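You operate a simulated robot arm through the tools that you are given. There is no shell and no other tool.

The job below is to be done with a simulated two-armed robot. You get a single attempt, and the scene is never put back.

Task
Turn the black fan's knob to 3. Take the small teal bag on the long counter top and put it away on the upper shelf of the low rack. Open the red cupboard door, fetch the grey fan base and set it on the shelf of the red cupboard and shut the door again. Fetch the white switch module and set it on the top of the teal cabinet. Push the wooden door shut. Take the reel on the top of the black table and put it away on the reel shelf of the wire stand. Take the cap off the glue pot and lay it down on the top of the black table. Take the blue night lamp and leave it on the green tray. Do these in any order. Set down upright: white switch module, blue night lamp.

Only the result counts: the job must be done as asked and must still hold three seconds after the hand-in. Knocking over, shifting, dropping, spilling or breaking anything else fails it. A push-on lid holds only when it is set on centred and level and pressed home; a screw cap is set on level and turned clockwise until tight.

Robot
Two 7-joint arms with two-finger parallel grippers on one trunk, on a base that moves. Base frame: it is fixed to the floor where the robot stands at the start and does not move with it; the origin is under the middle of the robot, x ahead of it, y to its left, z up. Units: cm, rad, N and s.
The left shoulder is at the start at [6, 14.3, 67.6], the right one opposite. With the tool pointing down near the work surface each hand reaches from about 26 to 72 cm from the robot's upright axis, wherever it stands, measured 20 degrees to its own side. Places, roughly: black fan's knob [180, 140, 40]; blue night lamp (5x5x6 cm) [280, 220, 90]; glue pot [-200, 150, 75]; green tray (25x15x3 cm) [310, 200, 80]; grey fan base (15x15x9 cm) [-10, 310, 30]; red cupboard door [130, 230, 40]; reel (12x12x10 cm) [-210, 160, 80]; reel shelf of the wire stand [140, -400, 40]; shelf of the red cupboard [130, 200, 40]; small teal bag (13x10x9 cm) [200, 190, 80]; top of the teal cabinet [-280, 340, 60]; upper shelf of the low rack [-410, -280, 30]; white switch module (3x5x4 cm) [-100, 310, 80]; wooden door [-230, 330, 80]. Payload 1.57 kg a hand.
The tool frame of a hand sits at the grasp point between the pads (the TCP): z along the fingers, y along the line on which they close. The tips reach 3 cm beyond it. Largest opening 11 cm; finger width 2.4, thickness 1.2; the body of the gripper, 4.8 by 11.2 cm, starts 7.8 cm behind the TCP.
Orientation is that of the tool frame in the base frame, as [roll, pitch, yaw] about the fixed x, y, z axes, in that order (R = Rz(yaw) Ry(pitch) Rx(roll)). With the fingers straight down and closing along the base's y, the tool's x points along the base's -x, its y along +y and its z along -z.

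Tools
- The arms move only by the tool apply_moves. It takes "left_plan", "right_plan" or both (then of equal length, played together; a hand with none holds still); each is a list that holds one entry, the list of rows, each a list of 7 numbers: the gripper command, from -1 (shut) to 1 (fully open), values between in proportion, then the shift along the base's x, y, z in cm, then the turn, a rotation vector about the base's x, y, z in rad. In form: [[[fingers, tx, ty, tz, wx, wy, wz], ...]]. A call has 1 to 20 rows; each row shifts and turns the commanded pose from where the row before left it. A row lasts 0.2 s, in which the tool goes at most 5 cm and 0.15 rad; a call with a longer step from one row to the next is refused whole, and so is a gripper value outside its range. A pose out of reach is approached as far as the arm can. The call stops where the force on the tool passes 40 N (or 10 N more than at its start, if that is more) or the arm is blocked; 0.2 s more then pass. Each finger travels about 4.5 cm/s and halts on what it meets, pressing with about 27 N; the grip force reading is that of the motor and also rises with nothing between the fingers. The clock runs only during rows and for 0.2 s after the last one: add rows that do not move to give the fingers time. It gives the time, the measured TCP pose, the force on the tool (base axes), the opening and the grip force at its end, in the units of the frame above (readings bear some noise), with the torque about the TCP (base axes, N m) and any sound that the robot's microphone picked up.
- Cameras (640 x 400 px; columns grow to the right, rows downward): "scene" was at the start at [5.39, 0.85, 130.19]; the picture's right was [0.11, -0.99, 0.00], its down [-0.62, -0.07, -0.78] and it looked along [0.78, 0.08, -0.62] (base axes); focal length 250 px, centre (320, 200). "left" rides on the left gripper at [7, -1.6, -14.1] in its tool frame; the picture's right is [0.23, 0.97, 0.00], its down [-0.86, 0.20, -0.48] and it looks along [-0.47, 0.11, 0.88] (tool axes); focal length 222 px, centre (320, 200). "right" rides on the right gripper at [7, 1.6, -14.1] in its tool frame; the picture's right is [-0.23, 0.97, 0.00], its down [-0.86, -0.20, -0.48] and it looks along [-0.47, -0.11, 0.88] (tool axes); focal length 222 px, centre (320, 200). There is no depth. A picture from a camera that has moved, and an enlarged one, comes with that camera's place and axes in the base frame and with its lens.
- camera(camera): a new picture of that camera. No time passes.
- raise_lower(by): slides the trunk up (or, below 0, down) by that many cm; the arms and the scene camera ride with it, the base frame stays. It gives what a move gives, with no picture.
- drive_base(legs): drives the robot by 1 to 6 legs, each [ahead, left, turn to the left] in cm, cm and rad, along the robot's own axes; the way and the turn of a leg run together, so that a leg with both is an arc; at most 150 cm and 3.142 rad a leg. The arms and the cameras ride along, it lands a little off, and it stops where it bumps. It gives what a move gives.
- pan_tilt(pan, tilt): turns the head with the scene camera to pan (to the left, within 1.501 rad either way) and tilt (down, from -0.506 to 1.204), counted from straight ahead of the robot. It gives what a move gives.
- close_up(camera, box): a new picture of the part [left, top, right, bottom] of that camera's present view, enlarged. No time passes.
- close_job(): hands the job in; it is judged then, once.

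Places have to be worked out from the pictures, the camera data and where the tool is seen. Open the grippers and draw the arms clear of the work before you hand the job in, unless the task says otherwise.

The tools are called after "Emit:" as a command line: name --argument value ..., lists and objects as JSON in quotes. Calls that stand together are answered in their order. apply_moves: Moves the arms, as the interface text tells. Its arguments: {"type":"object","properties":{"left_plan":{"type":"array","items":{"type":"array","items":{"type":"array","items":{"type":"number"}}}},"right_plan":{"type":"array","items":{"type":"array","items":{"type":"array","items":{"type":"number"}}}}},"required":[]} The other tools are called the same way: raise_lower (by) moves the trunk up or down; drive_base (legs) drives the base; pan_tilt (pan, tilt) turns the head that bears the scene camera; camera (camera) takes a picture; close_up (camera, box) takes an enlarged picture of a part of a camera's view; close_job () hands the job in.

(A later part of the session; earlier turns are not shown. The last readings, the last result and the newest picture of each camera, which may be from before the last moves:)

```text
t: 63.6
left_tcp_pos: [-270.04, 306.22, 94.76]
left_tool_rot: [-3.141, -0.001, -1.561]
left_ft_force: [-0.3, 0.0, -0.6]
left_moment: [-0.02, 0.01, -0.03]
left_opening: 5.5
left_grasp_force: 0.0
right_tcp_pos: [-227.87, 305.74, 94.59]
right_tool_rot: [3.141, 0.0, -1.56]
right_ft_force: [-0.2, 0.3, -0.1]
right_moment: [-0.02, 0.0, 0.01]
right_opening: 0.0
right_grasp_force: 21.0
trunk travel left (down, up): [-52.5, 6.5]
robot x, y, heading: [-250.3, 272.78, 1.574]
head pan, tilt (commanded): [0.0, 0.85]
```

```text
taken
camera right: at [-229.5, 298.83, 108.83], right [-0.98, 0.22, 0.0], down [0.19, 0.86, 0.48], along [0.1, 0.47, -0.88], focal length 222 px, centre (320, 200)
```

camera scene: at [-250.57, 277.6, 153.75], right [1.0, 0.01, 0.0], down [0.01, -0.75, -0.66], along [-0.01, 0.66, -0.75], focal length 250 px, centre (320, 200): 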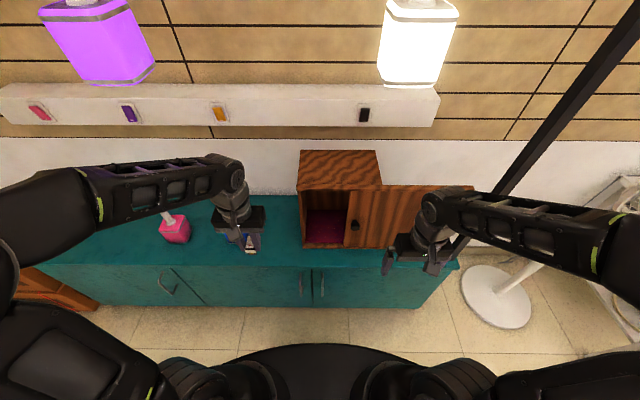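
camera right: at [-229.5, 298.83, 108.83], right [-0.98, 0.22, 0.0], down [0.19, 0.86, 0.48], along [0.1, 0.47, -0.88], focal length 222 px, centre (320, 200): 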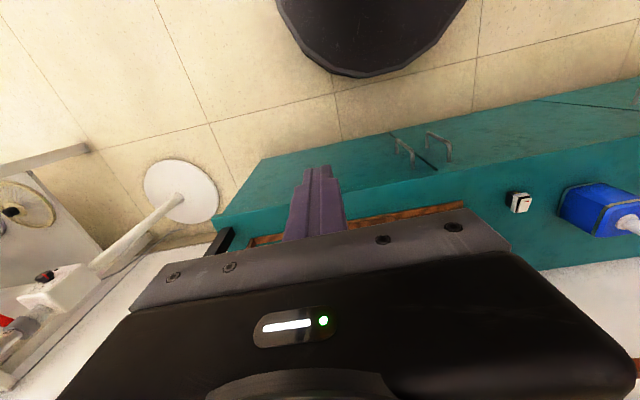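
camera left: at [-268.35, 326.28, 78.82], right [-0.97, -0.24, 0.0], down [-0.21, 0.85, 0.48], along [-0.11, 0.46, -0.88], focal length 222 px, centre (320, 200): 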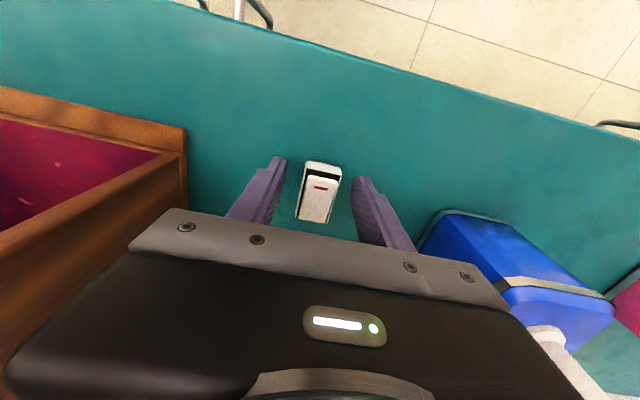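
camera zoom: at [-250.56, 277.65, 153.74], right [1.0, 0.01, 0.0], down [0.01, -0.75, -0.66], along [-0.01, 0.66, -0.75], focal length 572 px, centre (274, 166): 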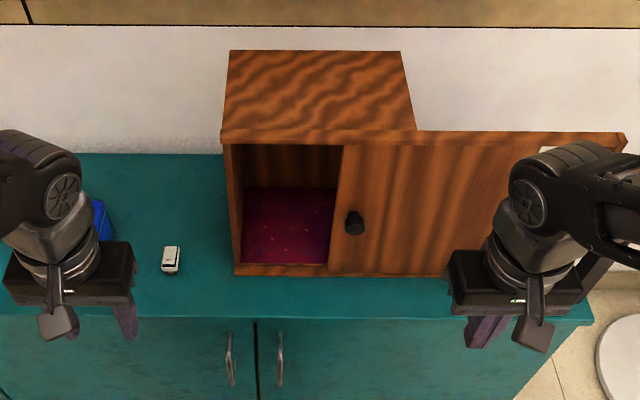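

The knob is near [-238, 332, 78.5] and the cupboard front at y≈333. I tilt the right hand's closed fingers forward and bring them to the right of the knob, stopping short to look.

Emit:
apply_moves --right_plan '[[[-1, -0.6, 1.5, -1.9, 0.15, 0, 0], [-1, -0.6, 1.5, -1.9, 0.15, 0, 0], [-1, -0.6, 1.5, -1.9, 0.15, 0, 0], [-1, -0.6, 1.5, -1.9, 0.15, 0, 0], [-1, -0.6, 1.5, -1.9, 0.15, 0, 0], [-1, -0.6, 1.5, -1.9, 0.15, 0, 0], [-1, -0.6, 1.5, -1.9, 0.15, 0, 0], [-1, 0, 4, 0, 0, 0, 0], [-1, 0, 4, 0, 0, 0, 0], [-1, 0, 0, 0, 0, 0, 0]]]'

Emit:
close_up --camera "scene" --box '[280, 130, 480, 270]'

Emit:
camera --camera "right"

```text
t: 65.8
left_tcp_pos: [-270.03, 306.13, 94.93]
left_tool_rot: [-3.141, 0.002, -1.562]
left_ft_force: [0.4, 0.1, 0.0]
left_moment: [-0.01, 0.0, 0.01]
left_opening: 5.52
left_grasp_force: 0.1
right_tcp_pos: [-231.28, 329.86, 84.35]
right_tool_rot: [-3.135, 0.895, -1.56]
right_ft_force: [0.9, -23.7, 1.6]
right_moment: [-0.21, 0.22, 0.0]
right_opening: 0.02
right_grasp_force: 20.9
right hand out of reach, approached as far as the arm can: row 2, 3, 4, 5, 7
trunk travel left (down, up): [-52.5, 6.5]
robot x, y, heading: [-250.79, 272.67, 1.582]
head pan, tilt (commanded): [0.0, 0.85]
```

```text
2.86 times, centred on (380, 200) of scene
camera zoom: at [-250.56, 277.24, 153.75], right [1.0, 0.01, 0.0], down [0.01, -0.75, -0.66], along [-0.01, 0.66, -0.75], focal length 715 px, centre (149, 200)
```

zoom: 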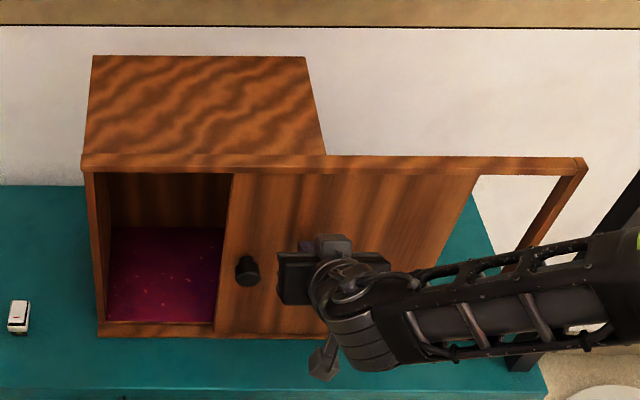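

```text
taken
camera right: at [-232.69, 314.38, 87.79], right [-0.98, 0.14, 0.17], down [0.19, 0.16, 0.97], along [0.1, 0.98, -0.18], focal length 222 px, centre (320, 200)
```

right: 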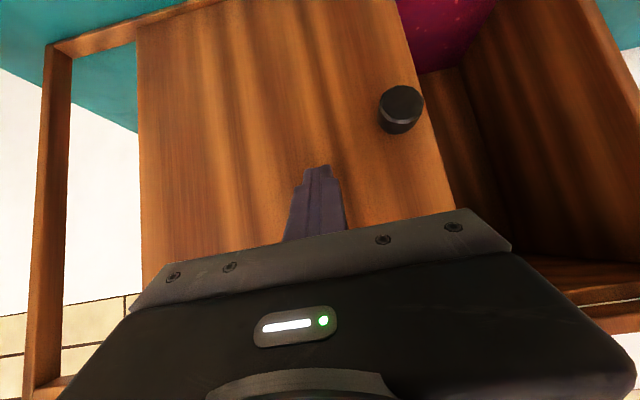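

The fingertips already touch the door face (24 N at y≈332); the knob lies at about [-238.3, 330.5, 79]. I back off 1.5 cm first and see where the hand really is.

Emit:
apply_moves --right_plan '[[[-1, 0, -1.5, 0, 0, 0, 0], [-1, 0, 0, 0, 0, 0, 0]]]'

```text
t: 66.4
left_tcp_pos: [-270.16, 306.42, 94.85]
left_tool_rot: [-3.14, -0.001, -1.56]
left_ft_force: [1.0, 0.3, 0.0]
left_moment: [0.0, -0.03, -0.02]
left_opening: 5.49
left_grasp_force: 0.1
right_tcp_pos: [-231.21, 328.76, 84.42]
right_tool_rot: [-3.129, 0.9, -1.552]
right_ft_force: [-0.4, 0.1, -0.6]
right_moment: [0.01, -0.02, 0.01]
right_opening: 0.01
right_grasp_force: 21.9
trunk travel left (down, up): [-52.5, 6.5]
robot x, y, heading: [-250.46, 272.83, 1.579]
head pan, tilt (commanded): [0.0, 0.85]
```

Free of contact now. I lower the hand about 3 cm to the knob's height.

Emit:
apply_moves --right_plan '[[[-1, 0, 0, -1.5, 0, 0, 0], [-1, 0, 0, -1.5, 0, 0, 0], [-1, 0, 0, 0, 0, 0, 0]]]'

Emit:
camera --camera "right"

```text
t: 67.2
left_tcp_pos: [-270.12, 306.32, 94.8]
left_tool_rot: [3.14, 0.0, -1.563]
left_ft_force: [-0.6, 0.0, 0.0]
left_moment: [0.02, 0.0, -0.01]
left_opening: 5.53
left_grasp_force: 0.1
right_tcp_pos: [-231.05, 328.66, 81.57]
right_tool_rot: [-3.131, 0.899, -1.555]
right_ft_force: [-0.8, 0.2, -0.1]
right_moment: [-0.01, -0.03, -0.04]
right_opening: 0.01
right_grasp_force: 21.3
trunk travel left (down, up): [-52.5, 6.5]
robot x, y, heading: [-250.22, 272.82, 1.581]
head pan, tilt (commanded): [0.0, 0.85]
```

```text
taken
camera right: at [-232.61, 313.29, 84.85], right [-0.98, 0.14, 0.17], down [0.19, 0.16, 0.97], along [0.1, 0.98, -0.18], focal length 222 px, centre (320, 200)
```

right: 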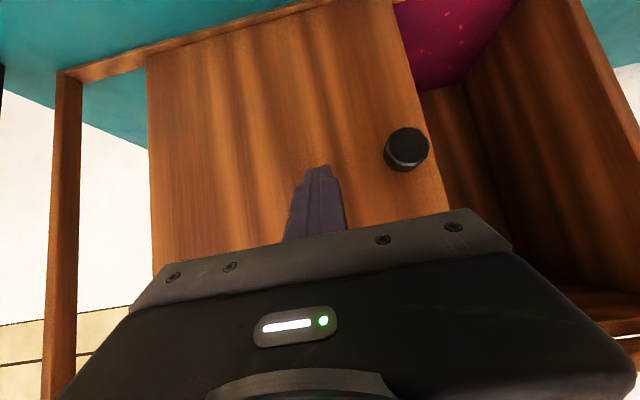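

The finger will meet the knob slightly high, so I lower 1 cm more and then push left in modest steps.

Emit:
apply_moves --right_plan '[[[-1, 0, 0, -1, 0, 0, 0], [-1, -2, 0, 0, 0, 0, 0], [-1, -2, 0, 0, 0, 0, 0], [-1, -1.5, 0, 0, 0, 0, 0], [-1, -1.5, 0, 0, 0, 0, 0], [-1, -1.5, 0, 0, 0, 0, 0], [-1, 0, 0, 0, 0, 0, 0]]]'

Emit:
camera --camera "right"

Emit:
close_up --camera "scene" --box '[280, 130, 480, 270]'

```text
t: 68.8
left_tcp_pos: [-270.23, 306.34, 94.91]
left_tool_rot: [-3.141, 0.001, -1.562]
left_ft_force: [0.1, 0.1, 0.0]
left_moment: [-0.01, 0.03, -0.02]
left_opening: 5.51
left_grasp_force: 0.1
right_tcp_pos: [-239.7, 328.66, 80.42]
right_tool_rot: [-3.129, 0.901, -1.555]
right_ft_force: [0.4, -0.4, 0.4]
right_moment: [0.02, 0.02, -0.01]
right_opening: 0.03
right_grasp_force: 21.2
trunk travel left (down, up): [-52.5, 6.5]
robot x, y, heading: [-250.05, 273.16, 1.582]
head pan, tilt (commanded): [0.0, 0.85]
```

```text
taken
camera right: at [-241.18, 313.23, 83.79], right [-0.98, 0.14, 0.17], down [0.19, 0.16, 0.97], along [0.1, 0.98, -0.18], focal length 222 px, centre (320, 200)
```

right: 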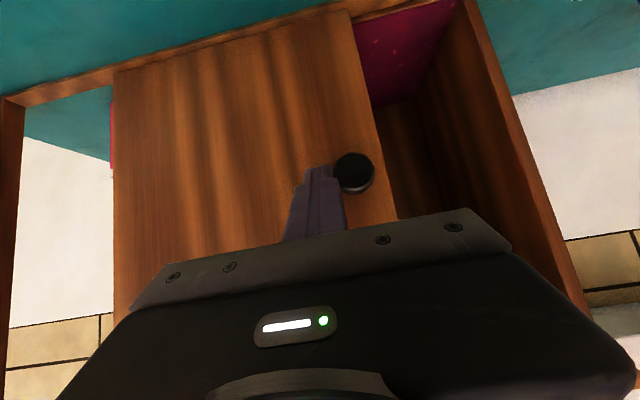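

```text
2.86 times, centred on (380, 200) of scene
camera zoom: at [-250.55, 277.59, 153.74], right [1.0, 0.01, 0.0], down [0.01, -0.75, -0.66], along [-0.01, 0.66, -0.75], focal length 715 px, centre (149, 200)
```

zoom: 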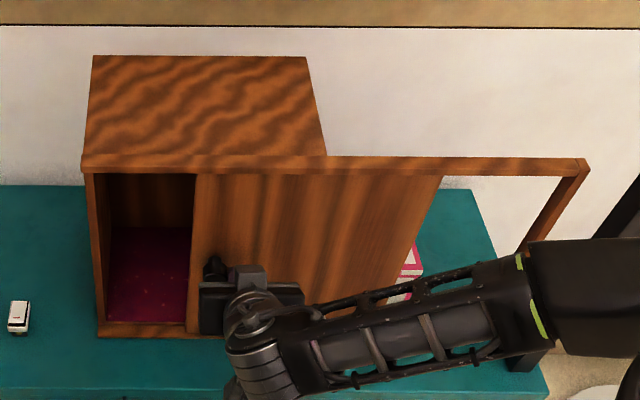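

The door slides with the finger on the knob. I push on another 9 cm.

Emit:
apply_moves --right_plan '[[[-1, -1.5, 0, 0, 0, 0, 0], [-1, -1.5, 0, 0, 0, 0, 0], [-1, -1.5, 0, 0, 0, 0, 0], [-1, -1.5, 0, 0, 0, 0, 0], [-1, -1.5, 0, 0, 0, 0, 0], [-1, -1.5, 0, 0, 0, 0, 0], [-1, 0, 0, 0, 0, 0, 0]]]'

Emit:
close_up --camera "scene" --box '[280, 130, 480, 270]'

```text
t: 70.4
left_tcp_pos: [-270.15, 306.37, 94.81]
left_tool_rot: [-3.142, 0.0, -1.562]
left_ft_force: [0.1, 0.1, 0.5]
left_moment: [0.0, -0.03, -0.01]
left_opening: 5.51
left_grasp_force: 0.1
right_tcp_pos: [-248.64, 328.7, 80.4]
right_tool_rot: [-3.13, 0.899, -1.554]
right_ft_force: [0.5, 0.4, 0.9]
right_moment: [-0.01, 0.04, 0.0]
right_opening: 0.02
right_grasp_force: 21.4
trunk travel left (down, up): [-52.5, 6.5]
robot x, y, heading: [-250.3, 272.37, 1.584]
head pan, tilt (commanded): [0.0, 0.85]
```

```text
2.86 times, centred on (380, 200) of scene
camera zoom: at [-250.55, 277.59, 153.74], right [1.0, 0.01, 0.0], down [0.01, -0.75, -0.66], along [-0.01, 0.66, -0.75], focal length 715 px, centre (149, 200)
```

zoom: 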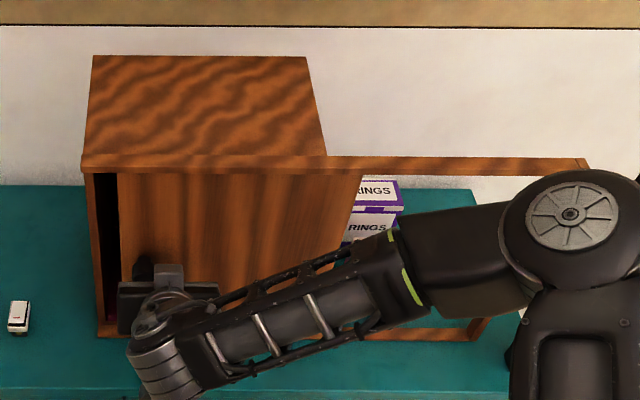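

About 3 cm of gap remains. I push on gently until the stop shows as force.

Emit:
apply_moves --right_plan '[[[-1, -1, 0, 0, 0, 0, 0], [-1, -1, 0, 0, 0, 0, 0], [-1, -0.7, 0, 0, 0, 0, 0], [-1, -0.5, 0, 0, 0, 0, 0], [-1, 0, 0, 0, 0, 0, 0]]]'

Emit:
close_up --camera "scene" --box '[280, 130, 480, 270]'

```text
t: 71.6
left_tcp_pos: [-270.25, 306.27, 94.8]
left_tool_rot: [3.141, 0.0, -1.563]
left_ft_force: [0.6, 0.2, 0.6]
left_moment: [0.03, 0.03, -0.02]
left_opening: 5.51
left_grasp_force: 0.0
right_tcp_pos: [-251.82, 328.66, 80.26]
right_tool_rot: [-3.129, 0.898, -1.556]
right_ft_force: [0.9, -1.1, -0.5]
right_moment: [-0.02, -0.01, -0.03]
right_opening: 0.0
right_grasp_force: 21.3
trunk travel left (down, up): [-52.5, 6.5]
robot x, y, heading: [-250.57, 272.86, 1.581]
head pan, tilt (commanded): [0.0, 0.85]
```

```text
2.86 times, centred on (380, 200) of scene
camera zoom: at [-250.57, 277.59, 153.74], right [1.0, 0.01, 0.0], down [0.01, -0.75, -0.66], along [-0.01, 0.66, -0.75], focal length 715 px, centre (149, 200)
```

zoom: 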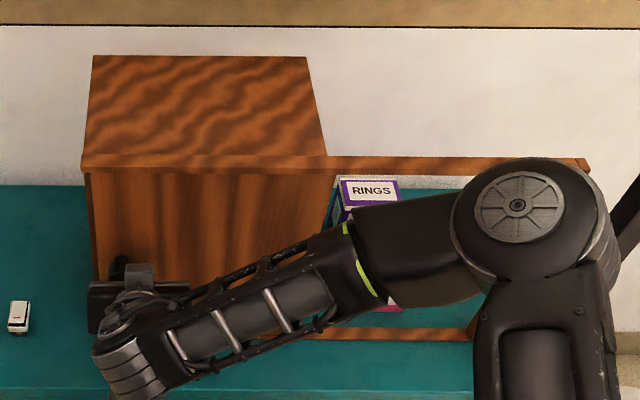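

Almost shut with no stop force yet; I keep nudging left until the stop shows.

Emit:
apply_moves --right_plan '[[[-1, -0.4, 0, 0, 0, 0, 0], [-1, -0.4, 0, 0, 0, 0, 0], [-1, -0.4, 0, 0, 0, 0, 0], [-1, 0, 0, 0, 0, 0, 0]]]'

Emit:
camera --camera "right"

Emit:
close_up --camera "scene" --box '[290, 170, 370, 230]'

```text
t: 72.6
left_tcp_pos: [-270.02, 306.22, 94.9]
left_tool_rot: [3.139, -0.001, -1.563]
left_ft_force: [-0.6, -0.4, -0.6]
left_moment: [-0.01, 0.03, -0.04]
left_opening: 5.52
left_grasp_force: 0.0
right_tcp_pos: [-252.75, 328.62, 80.42]
right_tool_rot: [-3.128, 0.899, -1.556]
right_ft_force: [12.0, -4.5, 2.2]
right_moment: [0.0, -0.13, -0.29]
right_opening: 0.0
right_grasp_force: 21.3
trunk travel left (down, up): [-52.5, 6.5]
robot x, y, heading: [-250.28, 272.91, 1.576]
head pan, tilt (commanded): [0.0, 0.85]
```

```text
taken
camera right: at [-254.27, 313.22, 83.8], right [-0.98, 0.14, 0.17], down [0.19, 0.16, 0.97], along [0.11, 0.98, -0.18], focal length 222 px, centre (320, 200)
```

right: 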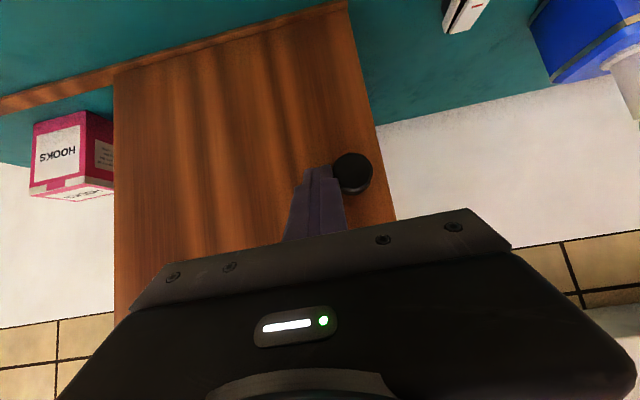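

```text
6.67 times, centred on (330, 200) of scene
camera zoom: at [-250.42, 277.51, 153.74], right [1.0, 0.01, 0.0], down [0.01, -0.75, -0.66], along [-0.01, 0.66, -0.75], focal length 1669 px, centre (253, 200)
```

zoom: 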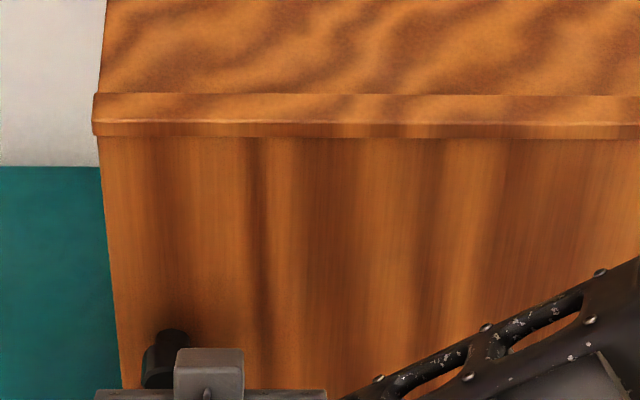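

The stop is felt (12 N) and the door covers the opening fully: shut. I back the right hand off and restore it to pointing down.

Emit:
apply_moves --right_plan '[[[-1, 1, 0, 0, 0, 0, 0], [-1, 0.5, -2, 0, 0, 0, 0], [-1, 0, -4, 0, 0, 0, 0], [-1, 1, -4, 2, 0, 0, 0], [-1, 3, -4, 2, -0.15, 0, 0], [-1, 3, -4, 2, -0.15, 0, 0], [-1, 3, -3, 2, -0.15, 0, 0], [-1, 3, -2, 2, -0.15, 0, 0], [-1, 3, 0, 2, -0.15, 0, 0], [-1, 3, 0, 2, -0.15, 0, 0], [-1, 0, 0, 0, 0, 0, 0]]]'

Emit:
close_up --camera "scene" --box '[220, 130, 480, 300]'

```text
refused: row 5 steps farther than a row can; nothing moved
```

```text
2.35 times, centred on (350, 215) of scene
camera zoom: at [-250.42, 277.51, 153.74], right [1.0, 0.01, 0.0], down [0.01, -0.75, -0.66], along [-0.01, 0.66, -0.75], focal length 589 px, centre (249, 165)
```

zoom: 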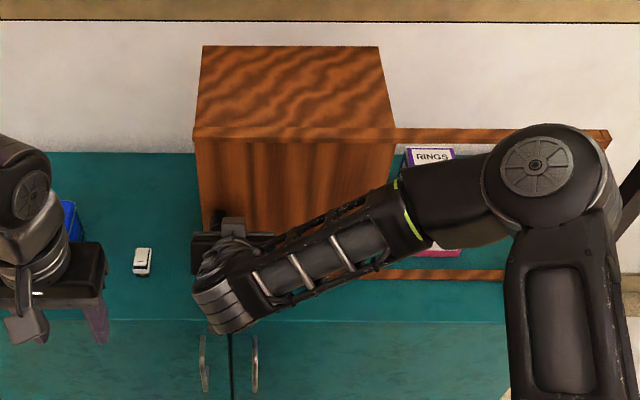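

A row was too long; I repeat the retreat with shorter steps.

Emit:
apply_moves --right_plan '[[[-1, 1, 0, 0, 0, 0, 0], [-1, 0.5, -2, 0, 0, 0, 0], [-1, 0, -4, 0, 0, 0, 0], [-1, 1, -4, 2, 0, 0, 0], [-1, 3, -3, 2, -0.15, 0, 0], [-1, 3, -3, 2, -0.15, 0, 0], [-1, 3, -3, 2, -0.15, 0, 0], [-1, 3, -2, 2, -0.15, 0, 0], [-1, 3, 0, 2, -0.15, 0, 0], [-1, 3, 0, 2, -0.15, 0, 0], [-1, 0, 0, 0, 0, 0, 0]]]'

Emit:
close_up --camera "scene" --box '[220, 130, 480, 300]'

```text
t: 75.0
left_tcp_pos: [-270.2, 306.34, 94.78]
left_tool_rot: [-3.141, 0.0, -1.562]
left_ft_force: [-0.2, 0.2, -0.2]
left_moment: [0.0, 0.01, 0.01]
left_opening: 5.51
left_grasp_force: 0.2
right_tcp_pos: [-233.87, 309.54, 94.51]
right_tool_rot: [3.141, 0.0, -1.562]
right_ft_force: [-0.5, 0.2, 1.1]
right_moment: [0.01, 0.01, -0.01]
right_opening: 0.01
right_grasp_force: 21.2
right hand out of reach, approached as far as the arm can: row 6, 7
trunk travel left (down, up): [-52.5, 6.5]
robot x, y, heading: [-250.66, 272.68, 1.583]
head pan, tilt (commanded): [0.0, 0.85]
```

```text
2.35 times, centred on (350, 215) of scene
camera zoom: at [-250.59, 277.57, 153.74], right [1.0, 0.01, 0.0], down [0.01, -0.75, -0.66], along [-0.01, 0.66, -0.75], focal length 589 px, centre (249, 165)
```

zoom: 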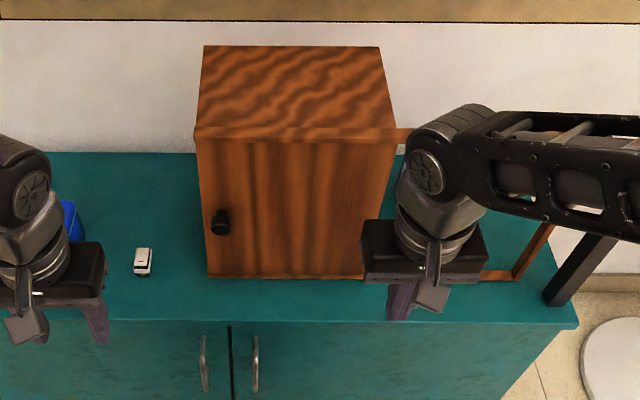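

The door is shut and the module stands upright. Next the black table: I back off, turn around to face it and look.

Emit:
drive_base --legs '[[-25, 0, 0], [0, 0, 3.14]]'

Emit:
pan_tilt --pan 0.0 --tilt 0.6

Emit:
camera --camera "scene"

```text
t: 84.2
left_tcp_pos: [-229.06, 215.26, 94.82]
left_tool_rot: [-3.141, -0.002, 1.611]
left_ft_force: [0.1, 0.1, 1.0]
left_moment: [0.0, 0.02, 0.01]
left_opening: 5.5
left_grasp_force: 0.0
right_tcp_pos: [-265.2, 210.68, 94.41]
right_tool_rot: [3.141, 0.001, 1.615]
right_ft_force: [0.1, 0.4, -0.2]
right_moment: [0.0, 0.01, 0.01]
right_opening: 0.0
right_grasp_force: 21.2
trunk travel left (down, up): [-52.5, 6.5]
robot x, y, heading: [-250.08, 247.79, -1.526]
head pan, tilt (commanded): [0.0, 0.85]
```

```text
t: 85.0
left_tcp_pos: [-229.23, 215.27, 94.81]
left_tool_rot: [3.141, 0.001, 1.612]
left_ft_force: [-0.1, -0.2, -0.7]
left_moment: [0.01, -0.02, -0.01]
left_opening: 5.53
left_grasp_force: 0.1
right_tcp_pos: [-265.35, 210.73, 94.44]
right_tool_rot: [-3.141, 0.001, 1.615]
right_ft_force: [0.9, -0.7, 0.6]
right_moment: [-0.02, -0.01, 0.01]
right_opening: 0.01
right_grasp_force: 21.0
trunk travel left (down, up): [-52.5, 6.5]
robot x, y, heading: [-250.0, 247.66, -1.528]
head pan, tilt (commanded): [0.0, 0.6]
```

```text
taken
camera scene: at [-249.99, 242.1, 155.82], right [-1.0, -0.04, 0.0], down [-0.02, 0.57, -0.82], along [0.04, -0.82, -0.57], focal length 250 px, centre (320, 200)
```

scene: 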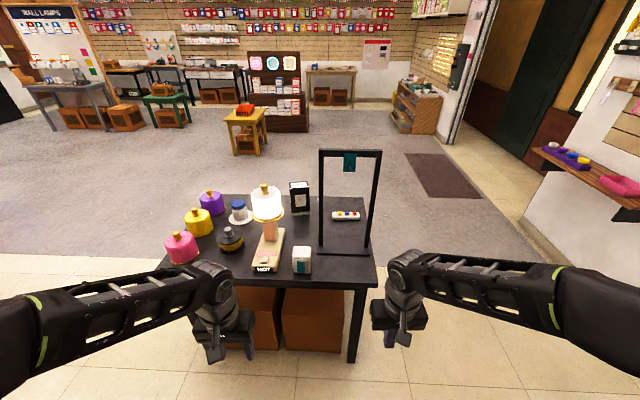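

Emit:
close_up --camera "scene" --box '[150, 140, 390, 290]'

Emit:
close_up --camera "scene" --box '[160, 170, 280, 280]'

Emit:
close_up --camera "scene" --box '[380, 70, 460, 150]'

```text
2.67 times, centred on (270, 215) of scene
camera zoom: at [-249.99, 242.1, 155.82], right [-1.0, -0.04, 0.0], down [-0.02, 0.57, -0.82], along [0.04, -0.82, -0.57], focal length 668 px, centre (453, 160)
```

zoom: 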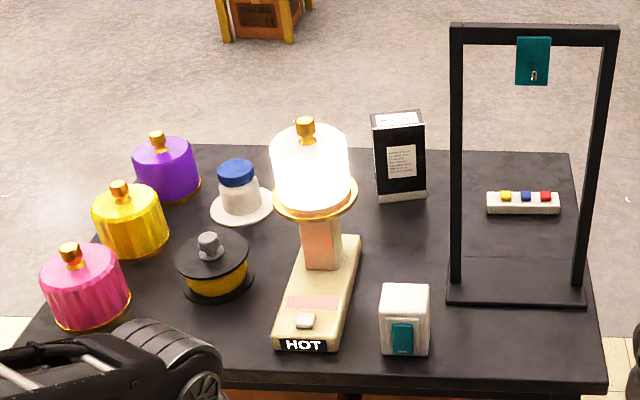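

```text
3.64 times, centred on (220, 225) of scene
camera zoom: at [-249.99, 242.1, 155.82], right [-1.0, -0.04, 0.0], down [-0.02, 0.57, -0.82], along [0.04, -0.82, -0.57], focal length 910 px, centre (684, 109)
```

zoom: 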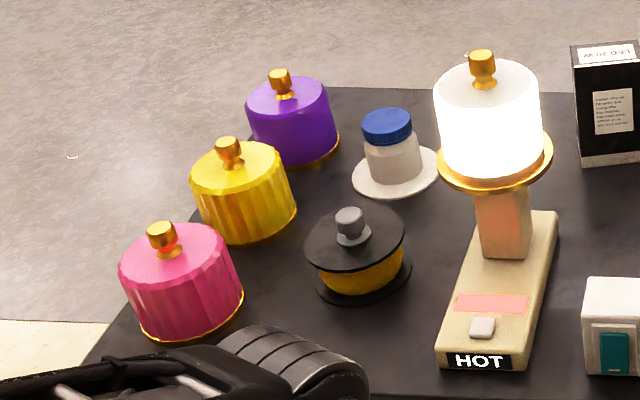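

```text
5.00 times, centred on (420, 110) of scene
camera zoom: at [-249.99, 242.1, 155.82], right [-1.0, -0.04, 0.0], down [-0.02, 0.57, -0.82], along [0.04, -0.82, -0.57], focal length 1252 px, centre (-180, 650)
```

zoom: 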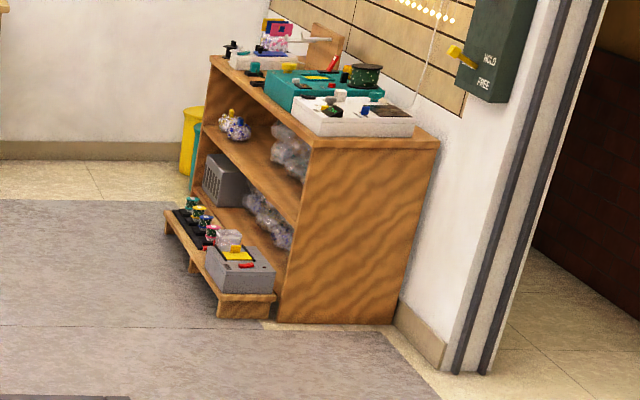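

The glue pot (white jar, blue cap, on a saucer) is near [-204, 143], the reel near [-206, 162], both crowded by lamps from this side; from the far (-y) side the pot is freely reachable. I drive around the table to y≈60 on its other side and turn to face it.

Emit:
drive_base --legs '[[8, 0, -0.043], [0, 120, 0], [150, 0, 0], [40, 0, 0], [0, 0, 3.14]]'

Emit:
pan_tilt --pan 0.6 --tilt 0.5

Emit:
camera --camera "scene"

```text
t: 108.0
left_tcp_pos: [-145.78, 88.02, 94.84]
left_tool_rot: [-3.141, 0.0, -1.543]
left_ft_force: [0.0, 0.1, -0.7]
left_moment: [-0.03, -0.01, -0.01]
left_opening: 5.5
left_grasp_force: 0.1
right_tcp_pos: [-109.64, 92.14, 94.52]
right_tool_rot: [-3.141, 0.0, -1.543]
right_ft_force: [0.7, 0.1, 0.0]
right_moment: [0.0, 0.04, 0.0]
right_opening: 0.0
right_grasp_force: 22.2
trunk travel left (down, up): [-52.5, 6.5]
robot x, y, heading: [-125.13, 54.83, 1.598]
head pan, tilt (commanded): [0.0, 0.6]
```

```text
t: 109.0
left_tcp_pos: [-145.67, 88.09, 94.91]
left_tool_rot: [3.141, 0.0, -1.542]
left_ft_force: [0.4, -0.4, -0.2]
left_moment: [0.03, -0.01, 0.05]
left_opening: 5.51
left_grasp_force: 0.0
right_tcp_pos: [-109.61, 91.95, 94.45]
right_tool_rot: [3.141, -0.001, -1.542]
right_ft_force: [-0.4, 0.4, -0.2]
right_moment: [0.01, 0.04, 0.01]
right_opening: 0.0
right_grasp_force: 21.0
trunk travel left (down, up): [-52.5, 6.5]
robot x, y, heading: [-125.0, 54.88, 1.596]
head pan, tilt (commanded): [0.6, 0.499]
```

```text
taken
camera scene: at [-130.77, 59.31, 156.74], right [0.81, 0.59, 0.0], down [0.28, -0.39, -0.88], along [-0.52, 0.71, -0.48], focal length 250 px, centre (320, 200)
```

scene: 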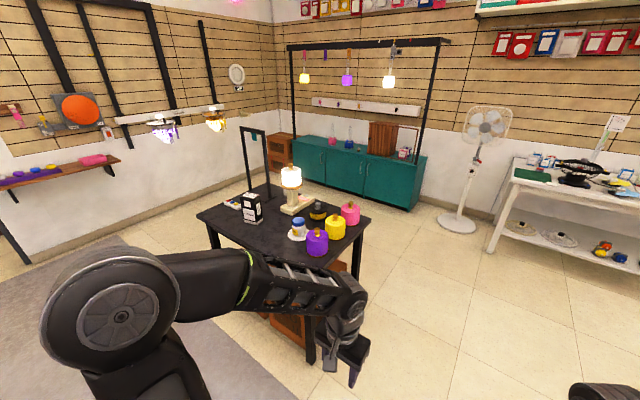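

I slide left to face the pot from the -y side and look down at it.

Emit:
drive_base --legs '[[0, 76, -0.026], [26, 0, 0]]'

Emit:
pan_tilt --pan 0.0 --tilt 0.9

Emit:
camera --camera "scene"

Emit:
close_up --camera "scene" --box '[240, 110, 420, 230]'

```text
t: 114.6
left_tcp_pos: [-220.7, 113.73, 94.83]
left_tool_rot: [-3.14, -0.002, -1.576]
left_ft_force: [0.8, -0.4, 0.1]
left_moment: [-0.03, -0.01, 0.0]
left_opening: 5.5
left_grasp_force: 0.2
right_tcp_pos: [-184.46, 116.4, 94.49]
right_tool_rot: [3.14, -0.001, -1.575]
right_ft_force: [0.3, -0.7, -0.5]
right_moment: [-0.02, -0.01, -0.06]
right_opening: 0.0
right_grasp_force: 21.1
trunk travel left (down, up): [-52.5, 6.5]
robot x, y, heading: [-201.34, 79.93, 1.565]
head pan, tilt (commanded): [0.6, 0.499]
```

```text
t: 115.6
left_tcp_pos: [-220.74, 113.64, 94.87]
left_tool_rot: [3.142, 0.0, -1.576]
left_ft_force: [0.1, -0.1, 0.3]
left_moment: [0.0, 0.01, -0.01]
left_opening: 5.5
left_grasp_force: 0.0
right_tcp_pos: [-184.45, 116.28, 94.47]
right_tool_rot: [3.141, -0.001, -1.577]
right_ft_force: [1.3, -0.4, 0.5]
right_moment: [0.02, 0.0, 0.03]
right_opening: 0.0
right_grasp_force: 21.6
trunk travel left (down, up): [-52.5, 6.5]
robot x, y, heading: [-201.25, 79.96, 1.562]
head pan, tilt (commanded): [0.0, 0.901]
```

```text
taken
camera scene: at [-201.6, 84.31, 153.36], right [1.0, 0.0, 0.0], down [0.0, -0.78, -0.62], along [0.0, 0.62, -0.78], focal length 250 px, centre (320, 200)
```

scene: 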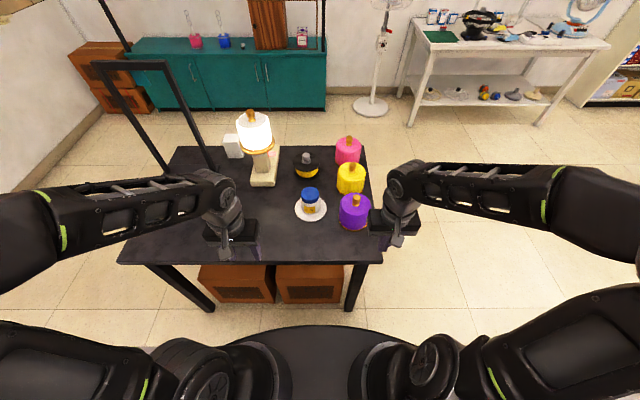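

```text
3.33 times, centred on (330, 170) of scene
camera zoom: at [-201.6, 84.31, 153.36], right [1.0, 0.0, 0.0], down [0.0, -0.78, -0.62], along [0.0, 0.62, -0.78], focal length 834 px, centre (287, 300)
```

zoom: 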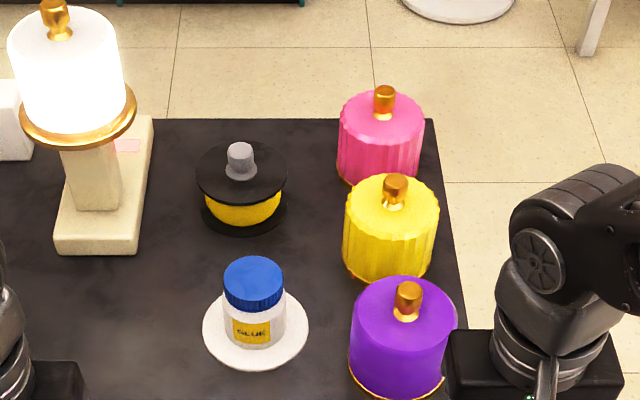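

The pot ("GLUE", blue ribbed cap) has its cap top at about [-205.1, 143.1, 84.1], ~6.6 cm across; the reel's hub top is at [-207, 163, 84]. I bring the right hand above the cap with the fingers open.

Emit:
apply_moves --right_plan '[[[0.64, -2.95, 3.82, 0, 0, 0, 0], [0.64, -2.95, 3.82, 0, 0, 0, 0], [0.64, -2.95, 3.82, 0, 0, 0, 0], [0.64, -2.95, 3.82, 0, 0, 0, 0], [0.64, -2.95, 3.82, 0, 0, 0, 0], [0.64, -2.95, 3.82, 0, 0, 0, 0], [0.64, -2.95, 3.82, 0, 0, 0, 0], [0.64, 0, 0, 0, 0, 0, 0], [0.64, 0, 0, 0, 0, 0, 0]]]'

Emit:
camera --camera "right"

Emit:
close_up --camera "scene" --box '[240, 130, 420, 250]'

```text
t: 117.6
left_tcp_pos: [-220.79, 113.58, 94.8]
left_tool_rot: [3.141, 0.0, -1.575]
left_ft_force: [-0.7, 0.1, 0.0]
left_moment: [-0.02, 0.01, -0.02]
left_opening: 5.52
left_grasp_force: 0.2
right_tcp_pos: [-205.04, 142.65, 94.43]
right_tool_rot: [3.141, 0.0, -1.575]
right_ft_force: [-0.3, 0.1, -0.3]
right_moment: [0.02, -0.02, -0.01]
right_opening: 9.04
right_grasp_force: 0.1
trunk travel left (down, up): [-52.5, 6.5]
robot x, y, heading: [-201.36, 80.0, 1.564]
head pan, tilt (commanded): [0.0, 0.901]
```

```text
taken
camera right: at [-206.71, 135.7, 108.54], right [-0.97, 0.23, 0.0], down [0.2, 0.85, 0.48], along [0.11, 0.47, -0.88], focal length 222 px, centre (320, 200)
```

right: 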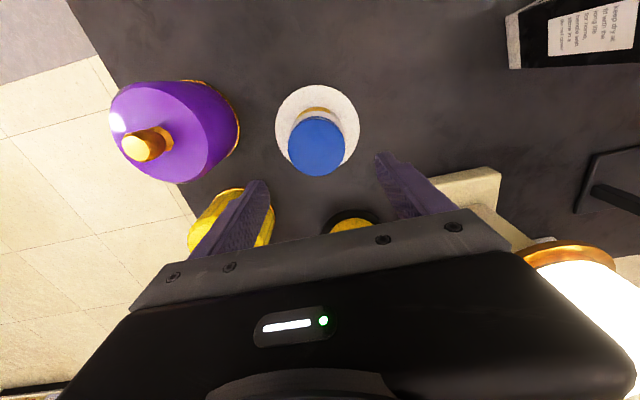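

```text
3.33 times, centred on (330, 190) of scene
camera zoom: at [-201.65, 84.34, 153.35], right [1.0, -0.01, 0.0], down [0.0, -0.78, -0.62], along [0.0, 0.62, -0.78], focal length 834 px, centre (287, 233)
```

zoom: 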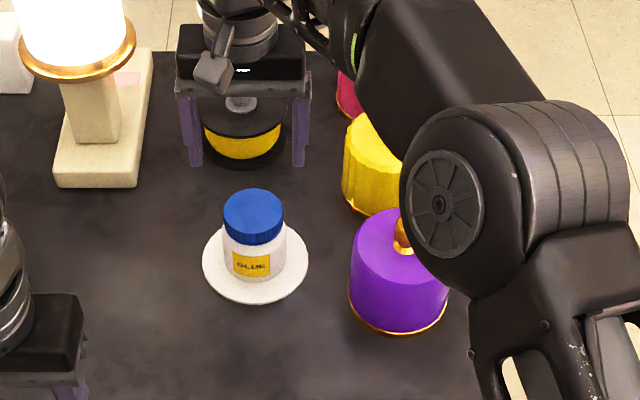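

The cap is centred between the fingers (≈[-205, 142.3]). I descend 10 cm to grip its ribbed rim and close.

Emit:
apply_moves --right_plan '[[[0.64, 0, -0.3, -3, 0, 0, 0], [0.64, 0, 0, -3, 0, 0, 0], [0.64, 0, 0, -3, 0, 0, 0], [0.64, 0, 0, -1.2, 0, 0, 0], [0.64, 0, 0, 0, 0, 0, 0]]]'

Emit:
camera --camera "right"

Emit:
close_up --camera "scene" --box '[240, 130, 420, 250]'

```text
t: 118.8
left_tcp_pos: [-220.71, 113.58, 94.64]
left_tool_rot: [3.141, -0.002, -1.576]
left_ft_force: [0.1, -0.2, 0.0]
left_moment: [-0.02, -0.02, -0.01]
left_opening: 5.51
left_grasp_force: 0.0
right_tcp_pos: [-205.0, 142.72, 84.02]
right_tool_rot: [-3.14, 0.001, -1.574]
right_ft_force: [-0.1, 0.7, -0.4]
right_moment: [0.02, 0.01, 0.0]
right_opening: 9.02
right_grasp_force: 0.1
trunk travel left (down, up): [-52.5, 6.5]
robot x, y, heading: [-201.53, 79.61, 1.567]
head pan, tilt (commanded): [0.0, 0.901]
```

```text
taken
camera right: at [-206.64, 135.64, 98.19], right [-0.97, 0.23, 0.0], down [0.2, 0.85, 0.48], along [0.11, 0.47, -0.88], focal length 222 px, centre (320, 200)
```

right: 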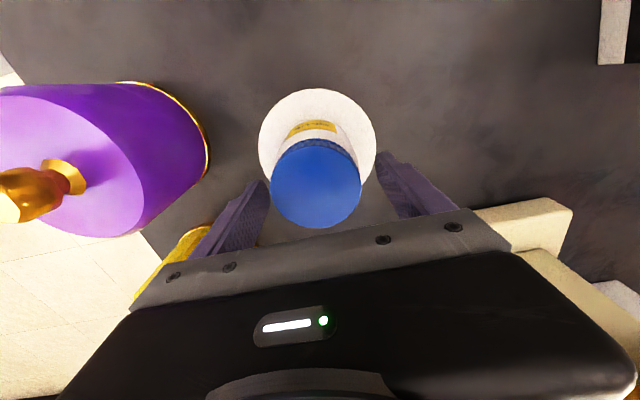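

```text
3.33 times, centred on (330, 190) of scene
camera zoom: at [-201.6, 84.33, 153.35], right [1.0, -0.01, 0.0], down [0.0, -0.78, -0.62], along [0.0, 0.62, -0.78], focal length 834 px, centre (287, 233)
```

zoom: 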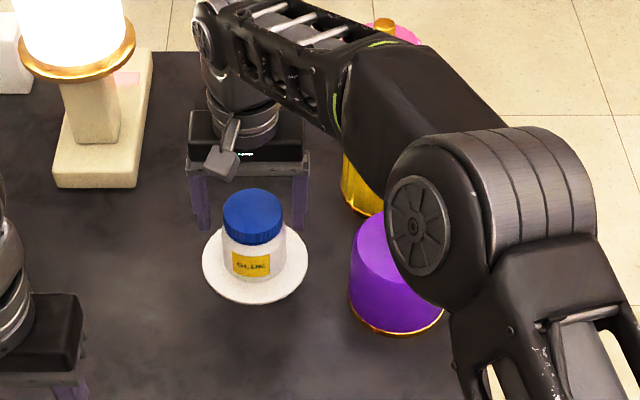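

The cap centre is about 0.6 cm nearer in y than the TCP; I correct that and close on it.

Emit:
apply_moves --right_plan '[[[0.64, 0, -0.6, 0, 0, 0, 0], [-1, 0, 0, 0, 0, 0, 0], [-1, 0, 0, 0, 0, 0, 0], [-1, 0, 0, 0, 0, 0, 0], [-1, 0, 0, 0, 0, 0, 0]]]'

Emit:
camera --camera "right"

```text
t: 120.0
left_tcp_pos: [-220.66, 113.63, 94.86]
left_tool_rot: [-3.141, 0.0, -1.576]
left_ft_force: [-0.2, 0.6, -0.7]
left_moment: [0.0, -0.01, -0.04]
left_opening: 5.5
left_grasp_force: 0.1
right_tcp_pos: [-205.08, 141.82, 84.07]
right_tool_rot: [-3.142, 0.0, -1.575]
right_ft_force: [1.4, 1.1, 0.9]
right_moment: [0.08, -0.08, 0.01]
right_opening: 6.65
right_grasp_force: 26.8
trunk travel left (down, up): [-52.5, 6.5]
robot x, y, heading: [-201.16, 79.82, 1.566]
head pan, tilt (commanded): [0.0, 0.901]
```

```text
taken
camera right: at [-206.68, 135.05, 98.29], right [-0.97, 0.23, 0.0], down [0.2, 0.85, 0.48], along [0.11, 0.47, -0.88], focal length 222 px, centre (320, 200)
```

right: 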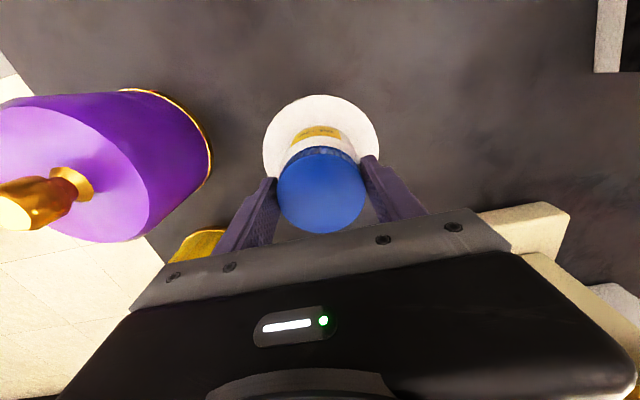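

The cap is gripped (6.65 cm, 27 N). I try a small counter-clockwise turn (+0.3 rad about z) and watch the torque and whether the label turns.

Emit:
apply_moves --right_plan '[[[-1, 0, 0, 0, 0, 0, 0.1], [-1, 0, 0, 0, 0, 0, 0.1], [-1, 0, 0, 0, 0, 0, 0.1], [-1, 0, 0, 0, 0, 0, 0]]]'

Emit:
close_up --camera "scene" --box '[270, 170, 360, 230]'

Emit:
camera --camera "right"

```text
t: 121.0
left_tcp_pos: [-220.8, 113.49, 94.93]
left_tool_rot: [3.141, 0.0, -1.576]
left_ft_force: [-0.7, -0.5, 0.5]
left_moment: [0.01, -0.01, -0.02]
left_opening: 5.5
left_grasp_force: 0.0
right_tcp_pos: [-205.25, 142.07, 84.26]
right_tool_rot: [-3.14, 0.001, -1.273]
right_ft_force: [-0.6, -1.1, 5.9]
right_moment: [-0.19, -0.02, 0.07]
right_opening: 6.57
right_grasp_force: 26.7
trunk travel left (down, up): [-52.5, 6.5]
robot x, y, heading: [-201.36, 79.6, 1.565]
head pan, tilt (commanded): [0.0, 0.901]
```

```text
6.67 times, centred on (315, 200) of scene
camera zoom: at [-201.6, 84.25, 153.36], right [1.0, -0.01, 0.0], down [0.0, -0.78, -0.62], along [0.0, 0.62, -0.78], focal length 1669 px, centre (353, 200)
```

zoom: 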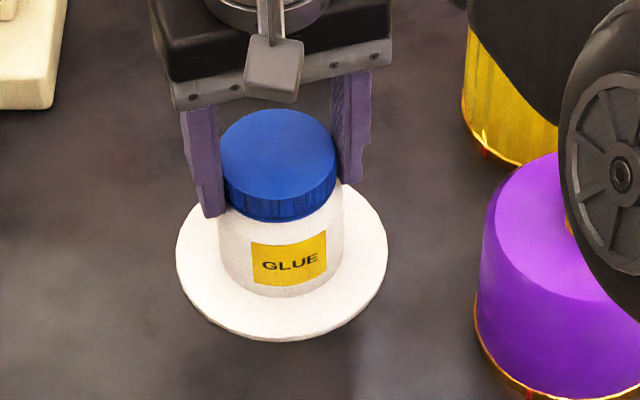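

```text
taken
camera right: at [-204.63, 134.94, 98.41], right [-1.0, -0.07, 0.0], down [-0.06, 0.88, 0.48], along [-0.03, 0.48, -0.88], focal length 222 px, centre (320, 200)
```

right: 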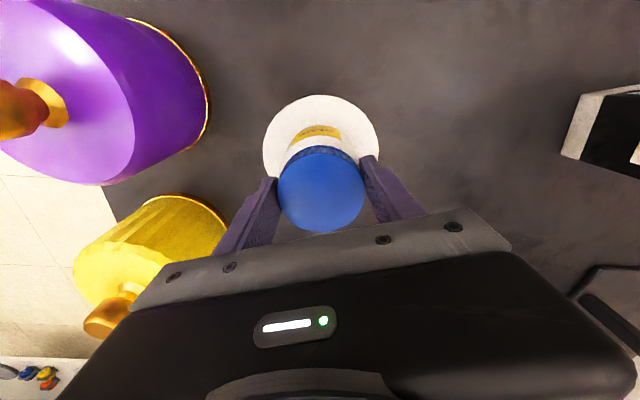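

The label turned together with the gripper, so the jar must be held while the cap is turned. I release the cap, lift the right hand and turn it back for a fresh start angle.

Emit:
apply_moves --right_plan '[[[0.64, 0, 0, 0, 0, 0, 0], [0.64, 0, 0, 0, 0, 0, 0], [0.64, 0, 0, 0, 0, 0, 0], [0.64, 0, 0, 3, 0, 0, 0], [0.64, 0, 0, 4, 0, 0, -0.15], [0.64, 0, 0, 4, 0, 0, -0.15], [0.64, 0, 0, 4, 0, 0, -0.15], [0.64, 0, 0, 1, 0, 0, -0.15], [0.64, 0, 0, 0, 0, 0, -0.15], [0.64, 0, 0, 0, 0, 0, -0.15], [0.64, 0, 0, 0, 0, 0, 0]]]'

Emit:
close_up --camera "scene" --box '[270, 170, 360, 230]'

Emit:
camera --camera "right"

Emit:
camera --camera "left"

```text
t: 123.4
left_tcp_pos: [-220.78, 113.57, 94.88]
left_tool_rot: [-3.141, -0.001, -1.576]
left_ft_force: [0.3, -0.3, 0.3]
left_moment: [-0.01, -0.01, 0.02]
left_opening: 5.49
left_grasp_force: 0.1
right_tcp_pos: [-205.15, 141.93, 96.5]
right_tool_rot: [3.14, 0.004, -1.965]
right_ft_force: [-0.6, 0.7, 0.2]
right_moment: [-0.01, 0.03, -0.02]
right_opening: 9.01
right_grasp_force: 0.2
right hand out of reach, approached as far as the arm can: row 7, 8
trunk travel left (down, up): [-52.5, 6.5]
robot x, y, heading: [-201.54, 79.8, 1.565]
head pan, tilt (commanded): [0.0, 0.901]
```

```text
6.67 times, centred on (315, 200) of scene
camera zoom: at [-201.6, 84.33, 153.35], right [1.0, -0.01, 0.0], down [0.0, -0.78, -0.62], along [0.0, 0.62, -0.78], focal length 1669 px, centre (353, 200)
```

zoom: 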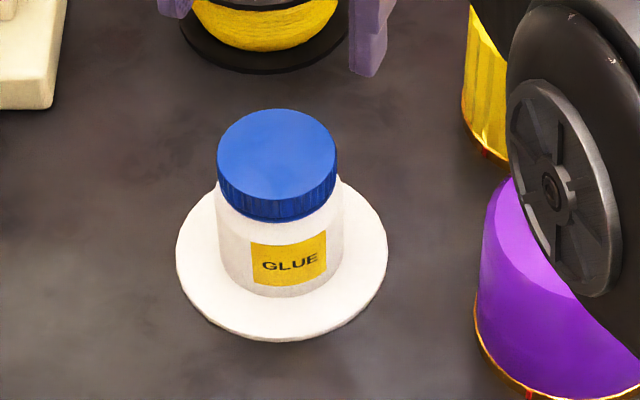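

```text
taken
camera right: at [-209.25, 136.17, 110.65], right [-0.81, 0.58, 0.0], down [0.51, 0.71, 0.48], along [0.28, 0.39, -0.88], focal length 222 px, centre (320, 200)
```

right: 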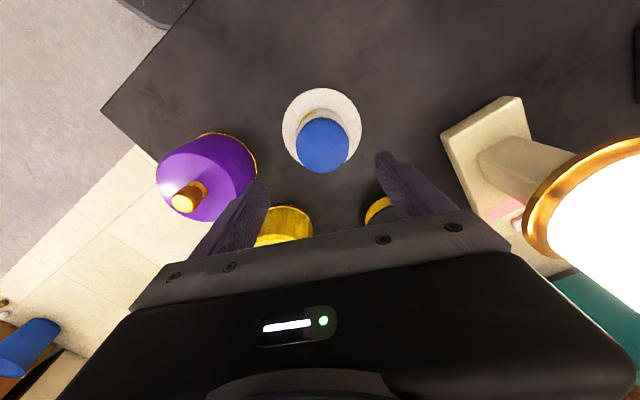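

```text
taken
camera left: at [-219.17, 106.58, 108.88], right [-0.98, -0.22, 0.0], down [-0.19, 0.86, 0.48], along [-0.11, 0.47, -0.88], focal length 222 px, centre (320, 200)
```

left: 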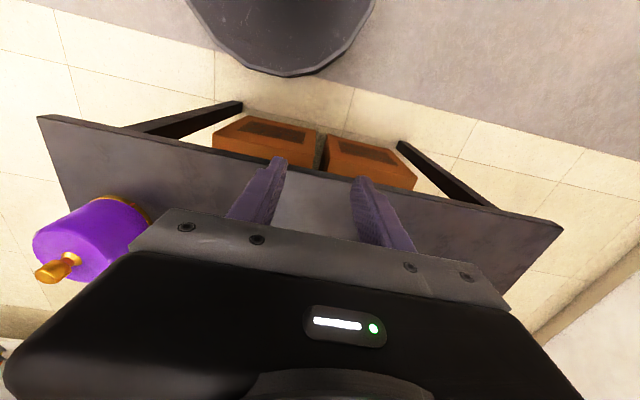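

From this closer look the cap spans only z≈83.1–85.4, so my first grip (tips at z≈81) held cap and jar together. I re-grip only the cap with the tips at about z≈83.5.

Emit:
apply_moves --right_plan '[[[0.64, 0, -0.3, -3, 0, 0, 0], [0.64, 0, 0, -3, 0, 0, 0], [0.64, 0, 0, -3, 0, 0, 0], [0.64, 0, 0, -0.9, 0, 0, 0], [0.64, 0, 0, 0, 0, 0, 0]]]'

Emit:
close_up --camera "scene" --box '[270, 170, 360, 230]'

Emit:
camera --camera "right"

```text
t: 124.6
left_tcp_pos: [-220.67, 113.6, 94.78]
left_tool_rot: [-3.141, -0.001, -1.576]
left_ft_force: [-0.1, 0.3, -0.8]
left_moment: [0.0, 0.0, -0.04]
left_opening: 5.51
left_grasp_force: 0.0
right_tcp_pos: [-205.12, 141.78, 86.73]
right_tool_rot: [3.139, 0.004, -1.964]
right_ft_force: [-0.7, -0.1, 0.0]
right_moment: [-0.04, -0.01, 0.0]
right_opening: 9.0
right_grasp_force: 0.1
trunk travel left (down, up): [-52.5, 6.5]
robot x, y, heading: [-201.39, 79.69, 1.565]
head pan, tilt (commanded): [0.0, 0.901]
```

```text
6.67 times, centred on (315, 200) of scene
camera zoom: at [-201.6, 84.32, 153.35], right [1.0, -0.01, 0.0], down [0.0, -0.78, -0.62], along [0.0, 0.62, -0.78], focal length 1669 px, centre (353, 200)
```

zoom: 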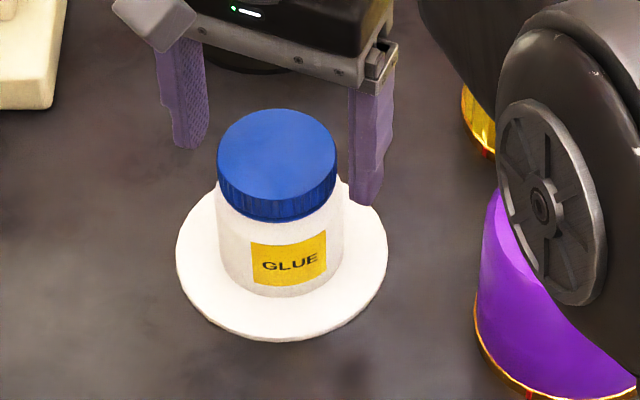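

```text
taken
camera right: at [-209.28, 135.94, 100.86], right [-0.81, 0.58, 0.0], down [0.51, 0.71, 0.48], along [0.28, 0.39, -0.88], focal length 222 px, centre (320, 200)
```

right: 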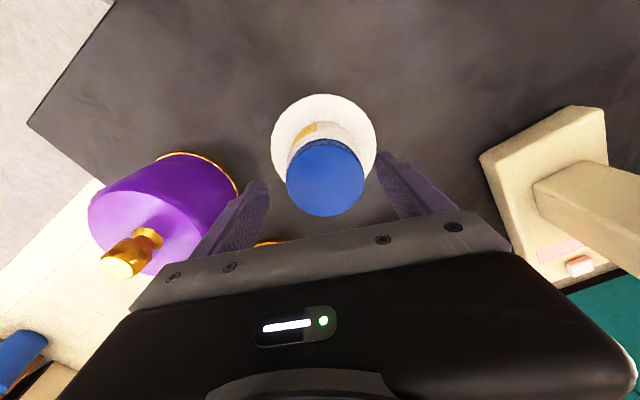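

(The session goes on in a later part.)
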